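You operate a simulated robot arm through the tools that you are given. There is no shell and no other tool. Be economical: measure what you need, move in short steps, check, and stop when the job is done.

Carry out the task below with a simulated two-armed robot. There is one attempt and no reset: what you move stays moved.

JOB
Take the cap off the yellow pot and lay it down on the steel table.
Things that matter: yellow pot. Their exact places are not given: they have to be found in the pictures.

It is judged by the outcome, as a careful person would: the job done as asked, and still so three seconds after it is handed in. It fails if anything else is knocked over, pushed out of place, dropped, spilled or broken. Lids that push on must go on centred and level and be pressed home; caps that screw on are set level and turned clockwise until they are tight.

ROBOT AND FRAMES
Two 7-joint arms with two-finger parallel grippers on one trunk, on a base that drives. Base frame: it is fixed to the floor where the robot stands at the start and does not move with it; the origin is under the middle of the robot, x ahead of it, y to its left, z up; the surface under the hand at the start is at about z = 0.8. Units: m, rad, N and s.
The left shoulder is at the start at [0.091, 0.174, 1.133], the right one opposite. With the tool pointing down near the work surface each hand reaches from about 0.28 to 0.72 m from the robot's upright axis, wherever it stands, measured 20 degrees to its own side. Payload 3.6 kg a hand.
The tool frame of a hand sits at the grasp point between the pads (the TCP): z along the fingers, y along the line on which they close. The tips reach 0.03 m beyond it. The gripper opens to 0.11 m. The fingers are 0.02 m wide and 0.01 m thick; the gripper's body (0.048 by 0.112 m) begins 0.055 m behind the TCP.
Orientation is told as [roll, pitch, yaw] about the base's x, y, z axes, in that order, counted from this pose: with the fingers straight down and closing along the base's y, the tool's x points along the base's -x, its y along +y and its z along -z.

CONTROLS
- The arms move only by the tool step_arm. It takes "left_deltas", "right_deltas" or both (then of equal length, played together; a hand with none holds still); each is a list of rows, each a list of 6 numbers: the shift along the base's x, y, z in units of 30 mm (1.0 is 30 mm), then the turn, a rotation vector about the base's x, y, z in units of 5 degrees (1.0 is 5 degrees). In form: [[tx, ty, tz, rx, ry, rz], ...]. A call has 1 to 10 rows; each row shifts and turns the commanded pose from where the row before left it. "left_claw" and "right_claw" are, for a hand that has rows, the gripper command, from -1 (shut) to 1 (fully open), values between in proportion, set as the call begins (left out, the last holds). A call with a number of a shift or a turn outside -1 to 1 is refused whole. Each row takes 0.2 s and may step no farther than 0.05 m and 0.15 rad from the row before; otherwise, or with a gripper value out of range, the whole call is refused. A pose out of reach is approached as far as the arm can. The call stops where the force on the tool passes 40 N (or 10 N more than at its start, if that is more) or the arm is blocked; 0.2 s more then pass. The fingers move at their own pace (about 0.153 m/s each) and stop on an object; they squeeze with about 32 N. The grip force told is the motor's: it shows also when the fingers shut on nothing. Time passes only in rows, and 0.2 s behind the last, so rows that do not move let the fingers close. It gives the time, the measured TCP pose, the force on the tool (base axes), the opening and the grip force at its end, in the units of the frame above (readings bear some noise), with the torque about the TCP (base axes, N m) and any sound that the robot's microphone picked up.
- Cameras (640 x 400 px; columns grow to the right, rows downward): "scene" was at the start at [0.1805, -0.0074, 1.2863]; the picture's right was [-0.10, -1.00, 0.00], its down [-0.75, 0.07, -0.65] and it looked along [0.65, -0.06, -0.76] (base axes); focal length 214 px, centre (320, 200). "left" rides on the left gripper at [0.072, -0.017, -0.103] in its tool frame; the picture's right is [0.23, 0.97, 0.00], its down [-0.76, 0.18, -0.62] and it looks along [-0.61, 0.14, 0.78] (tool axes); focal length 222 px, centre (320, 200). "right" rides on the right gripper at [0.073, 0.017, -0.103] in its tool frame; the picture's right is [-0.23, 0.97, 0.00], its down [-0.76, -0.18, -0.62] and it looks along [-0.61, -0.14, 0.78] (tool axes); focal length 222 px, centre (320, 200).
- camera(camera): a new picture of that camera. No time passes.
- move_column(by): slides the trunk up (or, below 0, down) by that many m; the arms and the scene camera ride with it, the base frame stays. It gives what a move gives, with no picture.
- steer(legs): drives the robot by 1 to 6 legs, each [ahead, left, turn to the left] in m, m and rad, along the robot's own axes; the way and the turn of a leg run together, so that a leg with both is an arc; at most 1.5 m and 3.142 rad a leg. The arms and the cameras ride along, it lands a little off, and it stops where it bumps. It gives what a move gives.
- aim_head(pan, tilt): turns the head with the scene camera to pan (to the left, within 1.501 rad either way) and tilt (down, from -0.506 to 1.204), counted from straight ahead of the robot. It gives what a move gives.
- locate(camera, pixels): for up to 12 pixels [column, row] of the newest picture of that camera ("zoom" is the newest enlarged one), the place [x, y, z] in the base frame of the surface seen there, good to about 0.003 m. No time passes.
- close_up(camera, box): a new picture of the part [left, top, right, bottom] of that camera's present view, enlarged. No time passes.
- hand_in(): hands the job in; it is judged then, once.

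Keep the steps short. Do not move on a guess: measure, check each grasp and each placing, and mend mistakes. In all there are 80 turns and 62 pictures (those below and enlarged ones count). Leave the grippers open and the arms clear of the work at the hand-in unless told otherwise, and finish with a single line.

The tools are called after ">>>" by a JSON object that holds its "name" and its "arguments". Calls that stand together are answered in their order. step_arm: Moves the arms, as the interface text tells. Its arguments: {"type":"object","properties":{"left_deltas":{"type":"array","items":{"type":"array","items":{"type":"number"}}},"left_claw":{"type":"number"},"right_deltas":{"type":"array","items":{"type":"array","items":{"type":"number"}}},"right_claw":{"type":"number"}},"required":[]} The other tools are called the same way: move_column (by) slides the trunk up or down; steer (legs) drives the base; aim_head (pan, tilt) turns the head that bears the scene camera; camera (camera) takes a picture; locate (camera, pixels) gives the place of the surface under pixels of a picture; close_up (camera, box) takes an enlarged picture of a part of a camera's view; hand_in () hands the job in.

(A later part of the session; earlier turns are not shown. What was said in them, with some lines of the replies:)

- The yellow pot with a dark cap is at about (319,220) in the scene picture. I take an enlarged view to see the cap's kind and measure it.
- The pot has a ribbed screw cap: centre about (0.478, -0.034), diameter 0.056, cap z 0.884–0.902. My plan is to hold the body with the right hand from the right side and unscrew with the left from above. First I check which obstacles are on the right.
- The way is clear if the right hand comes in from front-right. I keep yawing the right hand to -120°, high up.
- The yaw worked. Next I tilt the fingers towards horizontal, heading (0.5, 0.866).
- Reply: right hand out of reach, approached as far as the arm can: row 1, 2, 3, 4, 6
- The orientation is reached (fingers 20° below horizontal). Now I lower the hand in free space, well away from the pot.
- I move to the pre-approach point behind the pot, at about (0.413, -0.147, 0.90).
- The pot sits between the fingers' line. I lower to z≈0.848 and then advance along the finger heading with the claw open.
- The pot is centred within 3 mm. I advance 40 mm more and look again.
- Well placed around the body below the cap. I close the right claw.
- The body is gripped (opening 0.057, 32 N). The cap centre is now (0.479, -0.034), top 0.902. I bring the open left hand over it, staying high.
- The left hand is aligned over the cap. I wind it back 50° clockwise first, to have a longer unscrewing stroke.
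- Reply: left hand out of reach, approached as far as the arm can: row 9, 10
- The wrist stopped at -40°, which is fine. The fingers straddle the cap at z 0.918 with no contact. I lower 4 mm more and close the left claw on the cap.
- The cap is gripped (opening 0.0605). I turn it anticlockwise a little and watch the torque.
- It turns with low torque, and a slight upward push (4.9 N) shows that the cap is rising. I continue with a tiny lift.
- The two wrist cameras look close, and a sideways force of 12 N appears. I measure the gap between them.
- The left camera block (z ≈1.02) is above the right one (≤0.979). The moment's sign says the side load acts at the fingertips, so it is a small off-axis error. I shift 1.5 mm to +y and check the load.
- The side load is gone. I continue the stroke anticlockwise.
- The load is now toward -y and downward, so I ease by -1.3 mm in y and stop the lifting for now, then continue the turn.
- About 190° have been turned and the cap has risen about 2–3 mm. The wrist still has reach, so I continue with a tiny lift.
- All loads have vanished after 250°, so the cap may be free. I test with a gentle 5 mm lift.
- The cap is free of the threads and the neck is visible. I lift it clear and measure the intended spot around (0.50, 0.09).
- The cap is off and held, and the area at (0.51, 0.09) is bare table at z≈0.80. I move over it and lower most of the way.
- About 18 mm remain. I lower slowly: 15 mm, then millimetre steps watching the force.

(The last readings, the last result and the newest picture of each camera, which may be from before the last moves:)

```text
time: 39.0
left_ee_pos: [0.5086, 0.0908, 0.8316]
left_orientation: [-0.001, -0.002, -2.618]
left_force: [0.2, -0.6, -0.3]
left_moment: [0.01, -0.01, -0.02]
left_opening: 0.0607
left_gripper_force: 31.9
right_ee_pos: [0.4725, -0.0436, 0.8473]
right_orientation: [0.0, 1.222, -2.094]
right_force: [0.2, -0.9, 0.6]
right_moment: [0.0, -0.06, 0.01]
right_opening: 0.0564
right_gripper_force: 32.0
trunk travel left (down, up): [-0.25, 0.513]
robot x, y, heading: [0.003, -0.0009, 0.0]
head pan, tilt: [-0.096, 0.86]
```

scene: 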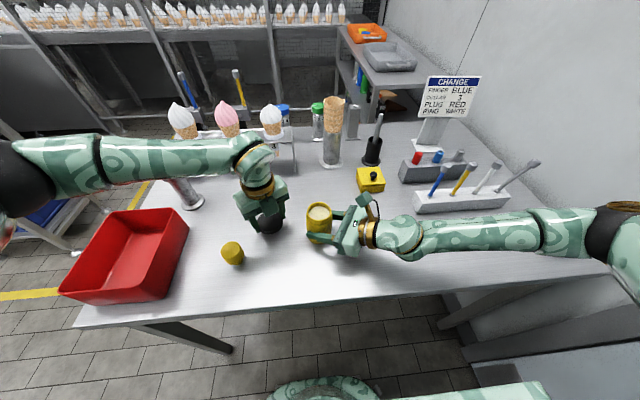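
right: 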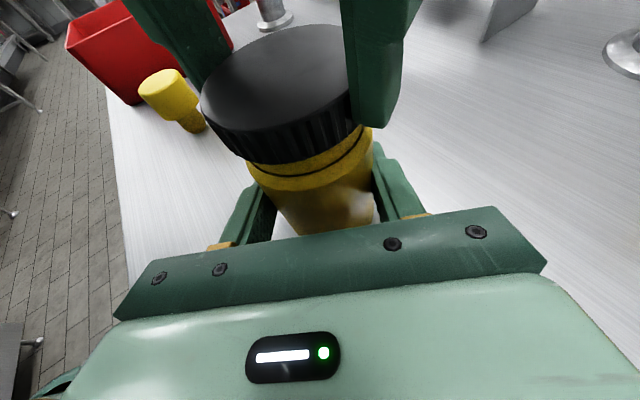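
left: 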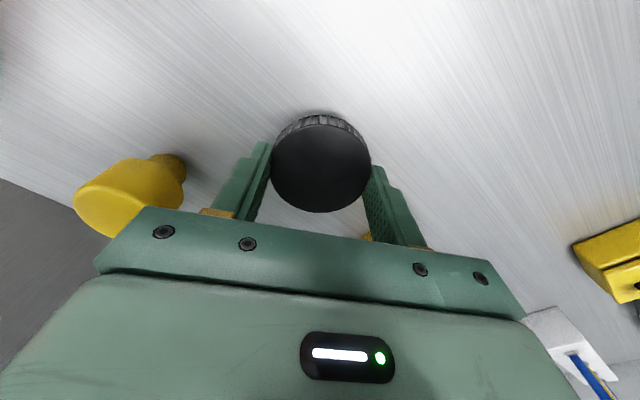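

No contact yet at 0.8316. I take further 0.6 mm steps.

>>> {"name": "step_arm", "arguments": {"left_deltas": [[0, 0, -0.02, 0, 0, 0], [0, 0, -0.02, 0, 0, 0]]}}

>>> {"name": "close_up", "arguments": {"camera": "scene", "box": [225, 185, 321, 245]}}

```text
time: 39.6
left_ee_pos: [0.5084, 0.0901, 0.8326]
left_orientation: [0.0, 0.0, -2.615]
left_force: [0.1, -0.5, 0.0]
left_moment: [0.01, 0.0, -0.03]
left_opening: 0.0607
left_gripper_force: 32.3
right_ee_pos: [0.4722, -0.0434, 0.848]
right_orientation: [0.0, 1.222, -2.094]
right_force: [-0.1, 0.8, 0.8]
right_moment: [-0.03, -0.08, 0.0]
right_opening: 0.0567
right_gripper_force: 32.2
trunk travel left (down, up): [-0.25, 0.513]
robot x, y, heading: [-0.0001, 0.0021, 0.001]
head pan, tilt: [-0.096, 0.86]
```

```text
6.67 times, centred on (273, 215) of scene
```

zoom: 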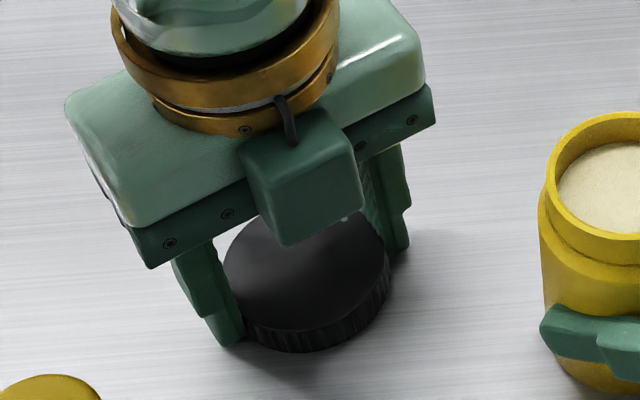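

Almost touching the table. I take more small steps until the force shows contact.

>>> {"name": "step_arm", "arguments": {"left_deltas": [[0, 0, -0.02, 0, 0, 0], [0, 0, -0.02, 0, 0, 0]]}}

>>> {"name": "step_arm", "arguments": {"left_deltas": [[0, 0, -0.02, 0, 0, 0], [0, 0, -0.01, 0, 0, 0]]}}

```text
time: 40.2
left_ee_pos: [0.5081, 0.0909, 0.8311]
left_orientation: [-0.001, 0.0, -2.619]
left_force: [-0.3, -0.4, -1.0]
left_moment: [0.0, -0.01, -0.02]
left_opening: 0.0607
left_gripper_force: 32.3
right_ee_pos: [0.4725, -0.0441, 0.8487]
right_orientation: [0.001, 1.22, -2.096]
right_force: [-0.9, -0.9, 0.1]
right_moment: [0.0, -0.07, 0.01]
right_opening: 0.0567
right_gripper_force: 32.3
trunk travel left (down, up): [-0.25, 0.513]
robot x, y, heading: [-0.0002, -0.0001, -0.004]
head pan, tilt: [-0.096, 0.86]
```

```text
time: 40.8
left_ee_pos: [0.5073, 0.0916, 0.8309]
left_orientation: [0.001, -0.001, -2.62]
left_force: [0.1, -0.5, 0.9]
left_moment: [0.0, -0.05, -0.03]
left_opening: 0.0607
left_gripper_force: 31.9
right_ee_pos: [0.4721, -0.044, 0.848]
right_orientation: [-0.001, 1.223, -2.094]
right_force: [0.7, -1.3, 0.9]
right_moment: [-0.03, -0.08, -0.03]
right_opening: 0.0567
right_gripper_force: 32.4
trunk travel left (down, up): [-0.25, 0.513]
robot x, y, heading: [0.0004, 0.0002, 0.002]
head pan, tilt: [-0.096, 0.86]
```

>>> {"name": "step_arm", "arguments": {"left_deltas": [[0, 0, -0.02, 0, 0, 0], [0, 0, -0.02, 0, 0, 0]]}}

```text
time: 41.4
left_ee_pos: [0.5068, 0.0904, 0.8311]
left_orientation: [0.002, 0.0, -2.615]
left_force: [0.7, 2.3, 14.1]
left_moment: [0.47, 0.3, -0.21]
left_opening: 0.0607
left_gripper_force: 32.4
right_ee_pos: [0.4714, -0.0428, 0.8482]
right_orientation: [0.001, 1.222, -2.093]
right_force: [-0.3, 0.6, 0.6]
right_moment: [-0.04, -0.04, -0.02]
right_opening: 0.0566
right_gripper_force: 32.4
trunk travel left (down, up): [-0.25, 0.513]
robot x, y, heading: [-0.0015, 0.003, 0.006]
head pan, tilt: [-0.096, 0.86]
```

There is contact (14 N). I ease up half a millimetre, open the left claw partly, then rise.

>>> {"name": "step_arm", "arguments": {"left_deltas": [[0, 0, 0.02, 0, 0, 0]]}}

>>> {"name": "step_arm", "arguments": {"left_deltas": [[0, 0, 0, 0, 0, 0], [0, 0, 0, 0, 0, 0], [0, 0, 0, 0, 0, 0]], "left_claw": 0.5}}

>>> {"name": "step_arm", "arguments": {"left_deltas": [[0, 0, 0.3, 0, 0, 0], [0, 0, 0.8, 0, 0, 0], [0, 0, 0.9, 0, 0, 0], [0, 0, 0.9, 0, 0, 0], [0, 0, 0.9, 0, 0, 0], [0, 0, 0.9, 0, 0, 0], [0, 0, 0.9, 0, 0, 0]]}}

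>>> {"name": "camera", "arguments": {"camera": "scene"}}

```text
time: 41.8
left_ee_pos: [0.5076, 0.0913, 0.8293]
left_orientation: [0.0, -0.001, -2.615]
left_force: [1.7, 2.4, 13.1]
left_moment: [0.21, 0.08, 0.01]
left_opening: 0.0607
left_gripper_force: 32.3
right_ee_pos: [0.472, -0.0438, 0.848]
right_orientation: [0.002, 1.221, -2.092]
right_force: [0.3, 0.3, 0.7]
right_moment: [-0.02, -0.03, -0.02]
right_opening: 0.0566
right_gripper_force: 31.6
trunk travel left (down, up): [-0.25, 0.513]
robot x, y, heading: [0.0015, 0.0021, -0.003]
head pan, tilt: [-0.096, 0.86]
```

```text
time: 42.6
left_ee_pos: [0.5075, 0.0909, 0.83]
left_orientation: [0.001, 0.0, -2.617]
left_force: [-2.0, -0.6, 14.1]
left_moment: [-0.58, -0.25, -0.14]
left_opening: 0.0822
left_gripper_force: 0.1
right_ee_pos: [0.4713, -0.0448, 0.848]
right_orientation: [0.002, 1.223, -2.093]
right_force: [-0.4, 0.3, 0.0]
right_moment: [-0.03, 0.01, -0.05]
right_opening: 0.0569
right_gripper_force: 32.1
trunk travel left (down, up): [-0.25, 0.513]
robot x, y, heading: [0.0017, 0.0016, 0.001]
head pan, tilt: [-0.096, 0.86]
```

```text
time: 44.2
left_ee_pos: [0.5067, 0.0895, 0.9989]
left_orientation: [0.0, -0.002, -2.618]
left_force: [-0.2, -0.4, 0.0]
left_moment: [-0.01, -0.03, -0.01]
left_opening: 0.0825
left_gripper_force: 0.0
right_ee_pos: [0.4706, -0.0441, 0.8484]
right_orientation: [0.0, 1.221, -2.094]
right_force: [-1.1, -1.6, 2.2]
right_moment: [-0.07, -0.02, 0.01]
right_opening: 0.0565
right_gripper_force: 31.8
trunk travel left (down, up): [-0.25, 0.513]
robot x, y, heading: [0.0005, 0.0036, 0.001]
head pan, tilt: [-0.096, 0.86]
```

```text
33 pictures are left
```

scene: 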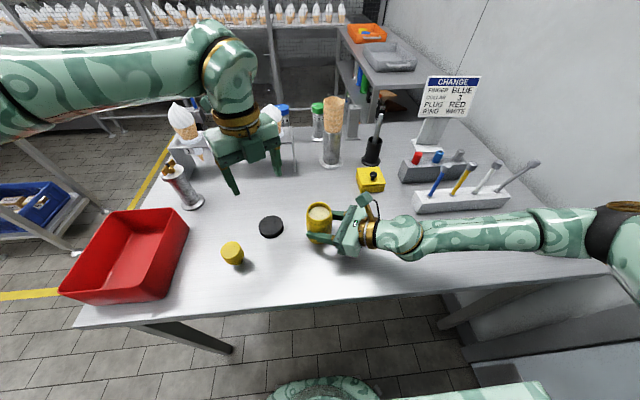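

The cap lies flat on the table. Before releasing the pot I check that it is still upright and standing on the table.

>>> {"name": "close_up", "arguments": {"camera": "scene", "box": [245, 190, 357, 260]}}

>>> {"name": "locate", "arguments": {"camera": "zoom", "pixels": [[145, 205], [90, 205], [200, 205], [145, 250], [420, 80], [360, 115], [485, 115], [420, 175], [400, 315]]}}

```text
5.71 times, centred on (301, 225) of scene
```

zoom: 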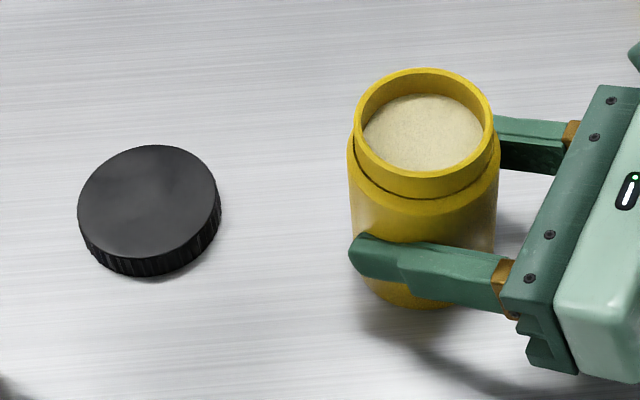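

```text
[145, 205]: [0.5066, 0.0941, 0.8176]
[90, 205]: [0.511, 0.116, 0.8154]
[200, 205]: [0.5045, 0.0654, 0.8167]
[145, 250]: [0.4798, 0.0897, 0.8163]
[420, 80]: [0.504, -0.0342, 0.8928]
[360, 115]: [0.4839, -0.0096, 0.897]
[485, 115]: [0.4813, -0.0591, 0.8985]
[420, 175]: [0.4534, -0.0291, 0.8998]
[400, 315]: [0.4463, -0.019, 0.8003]
```

The cap is flat (top at 0.817) and the pot is upright. I open the right claw to release the pot, then look.

>>> {"name": "step_arm", "arguments": {"right_deltas": [[0, 0, 0, 0, 0, 0], [0, 0, 0, 0, 0, 0], [0, 0, 0, 0, 0, 0]], "right_claw": 0.9}}

>>> {"name": "close_up", "arguments": {"camera": "scene", "box": [245, 190, 405, 290]}}

```text
time: 45.0
left_ee_pos: [0.507, 0.0908, 0.9982]
left_orientation: [0.0, 0.001, -2.616]
left_force: [-0.7, 0.3, -0.1]
left_moment: [0.02, 0.02, 0.01]
left_opening: 0.0826
left_gripper_force: 0.0
right_ee_pos: [0.4722, -0.0435, 0.8486]
right_orientation: [0.0, 1.222, -2.095]
right_force: [0.2, -0.4, -0.3]
right_moment: [-0.03, 0.0, -0.01]
right_opening: 0.1047
right_gripper_force: 0.1
trunk travel left (down, up): [-0.25, 0.513]
robot x, y, heading: [0.002, -0.0011, -0.001]
head pan, tilt: [-0.096, 0.86]
```

```text
4.00 times, centred on (325, 240) of scene
```

zoom: 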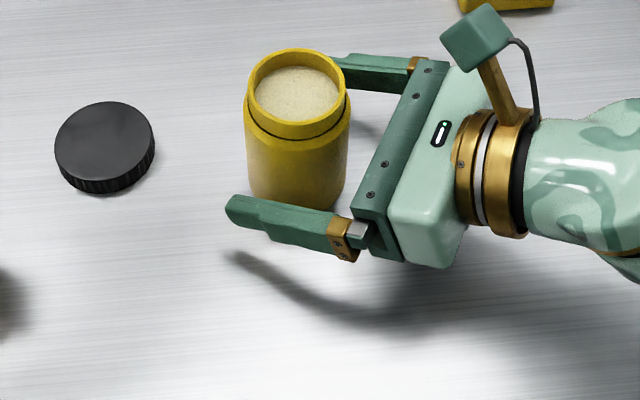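

The pot stands free. I back the right hand straight out along the finger line (-0.5, -0.866) and then raise it; the left hand moves up too.

>>> {"name": "step_arm", "arguments": {"right_deltas": [[-0.32, -0.55, 0, 0, 0, 0], [-0.32, -0.55, 0, 0, 0, 0], [-0.32, -0.55, 0, 0, 0, 0], [-0.32, -0.55, 0, 0, 0, 0], [-0.32, -0.55, 0, 0, 0, 0], [-0.32, -0.55, 0, 0, 0, 0], [-0.32, -0.55, 0.3, 0, 0, 0], [-0.32, -0.55, 0.5, 0, 0, 0], [0, 0, 0.8, 0, 0, 0], [0, 0, 0.8, 0, 0, 0]], "right_claw": 1, "left_deltas": [[0, 0.3, 0.3, 0, 0, 0], [0, 0.3, 0.3, 0, 0, 0], [0, 0.3, 0.3, 0, 0, 0], [0, 0.3, 0.3, 0, 0, 0], [0, 0, 0, 0, 0, 0], [0, 0, 0, 0, 0, 0], [0, 0, 0, 0, 0, 0], [0, 0, 0, 0, 0, 0], [0, 0, 0, 0, 0, 0], [0, 0, 0, 0, 0, 0]], "left_claw": 1}}

>>> {"name": "camera", "arguments": {"camera": "scene"}}

>>> {"name": "locate", "arguments": {"camera": "scene", "pixels": [[271, 225], [319, 206], [319, 211], [319, 220], [232, 250], [370, 180]]}}

```text
time: 47.2
left_ee_pos: [0.5065, 0.1266, 1.0332]
left_orientation: [-0.001, 0.0, -2.615]
left_force: [-0.5, 0.0, 0.1]
left_moment: [0.01, 0.0, 0.0]
left_opening: 0.11
left_gripper_force: 0.0
right_ee_pos: [0.3962, -0.1741, 0.9205]
right_orientation: [-0.002, 1.221, -2.097]
right_force: [0.6, -1.0, 0.0]
right_moment: [-0.02, 0.01, 0.01]
right_opening: 0.11
right_gripper_force: 0.1
trunk travel left (down, up): [-0.25, 0.513]
robot x, y, heading: [-0.0014, 0.0001, 0.004]
head pan, tilt: [-0.096, 0.86]
```

```text
30 pictures are left
```

scene: 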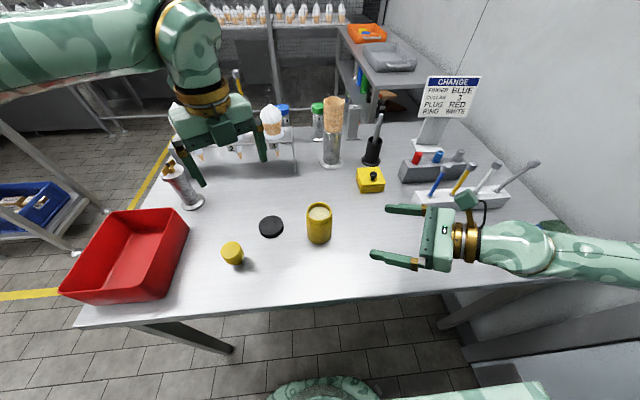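

```text
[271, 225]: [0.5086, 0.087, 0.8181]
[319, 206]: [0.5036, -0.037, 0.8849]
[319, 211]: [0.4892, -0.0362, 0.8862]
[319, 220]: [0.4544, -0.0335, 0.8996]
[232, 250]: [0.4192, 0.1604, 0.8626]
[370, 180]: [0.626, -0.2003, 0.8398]
```

The cap lies flat at (0.509, 0.087), and the pot stands upright where it was. Nothing else has moved, and both hands are open and clear, so I hand in.

>>> {"name": "hand_in", "arguments": {}}

```text
The job is handed in.
```

The cap is off the yellow pot and lying flat on the steel table; the pot stands upright in its place, nothing else was disturbed, and the job is handed in.
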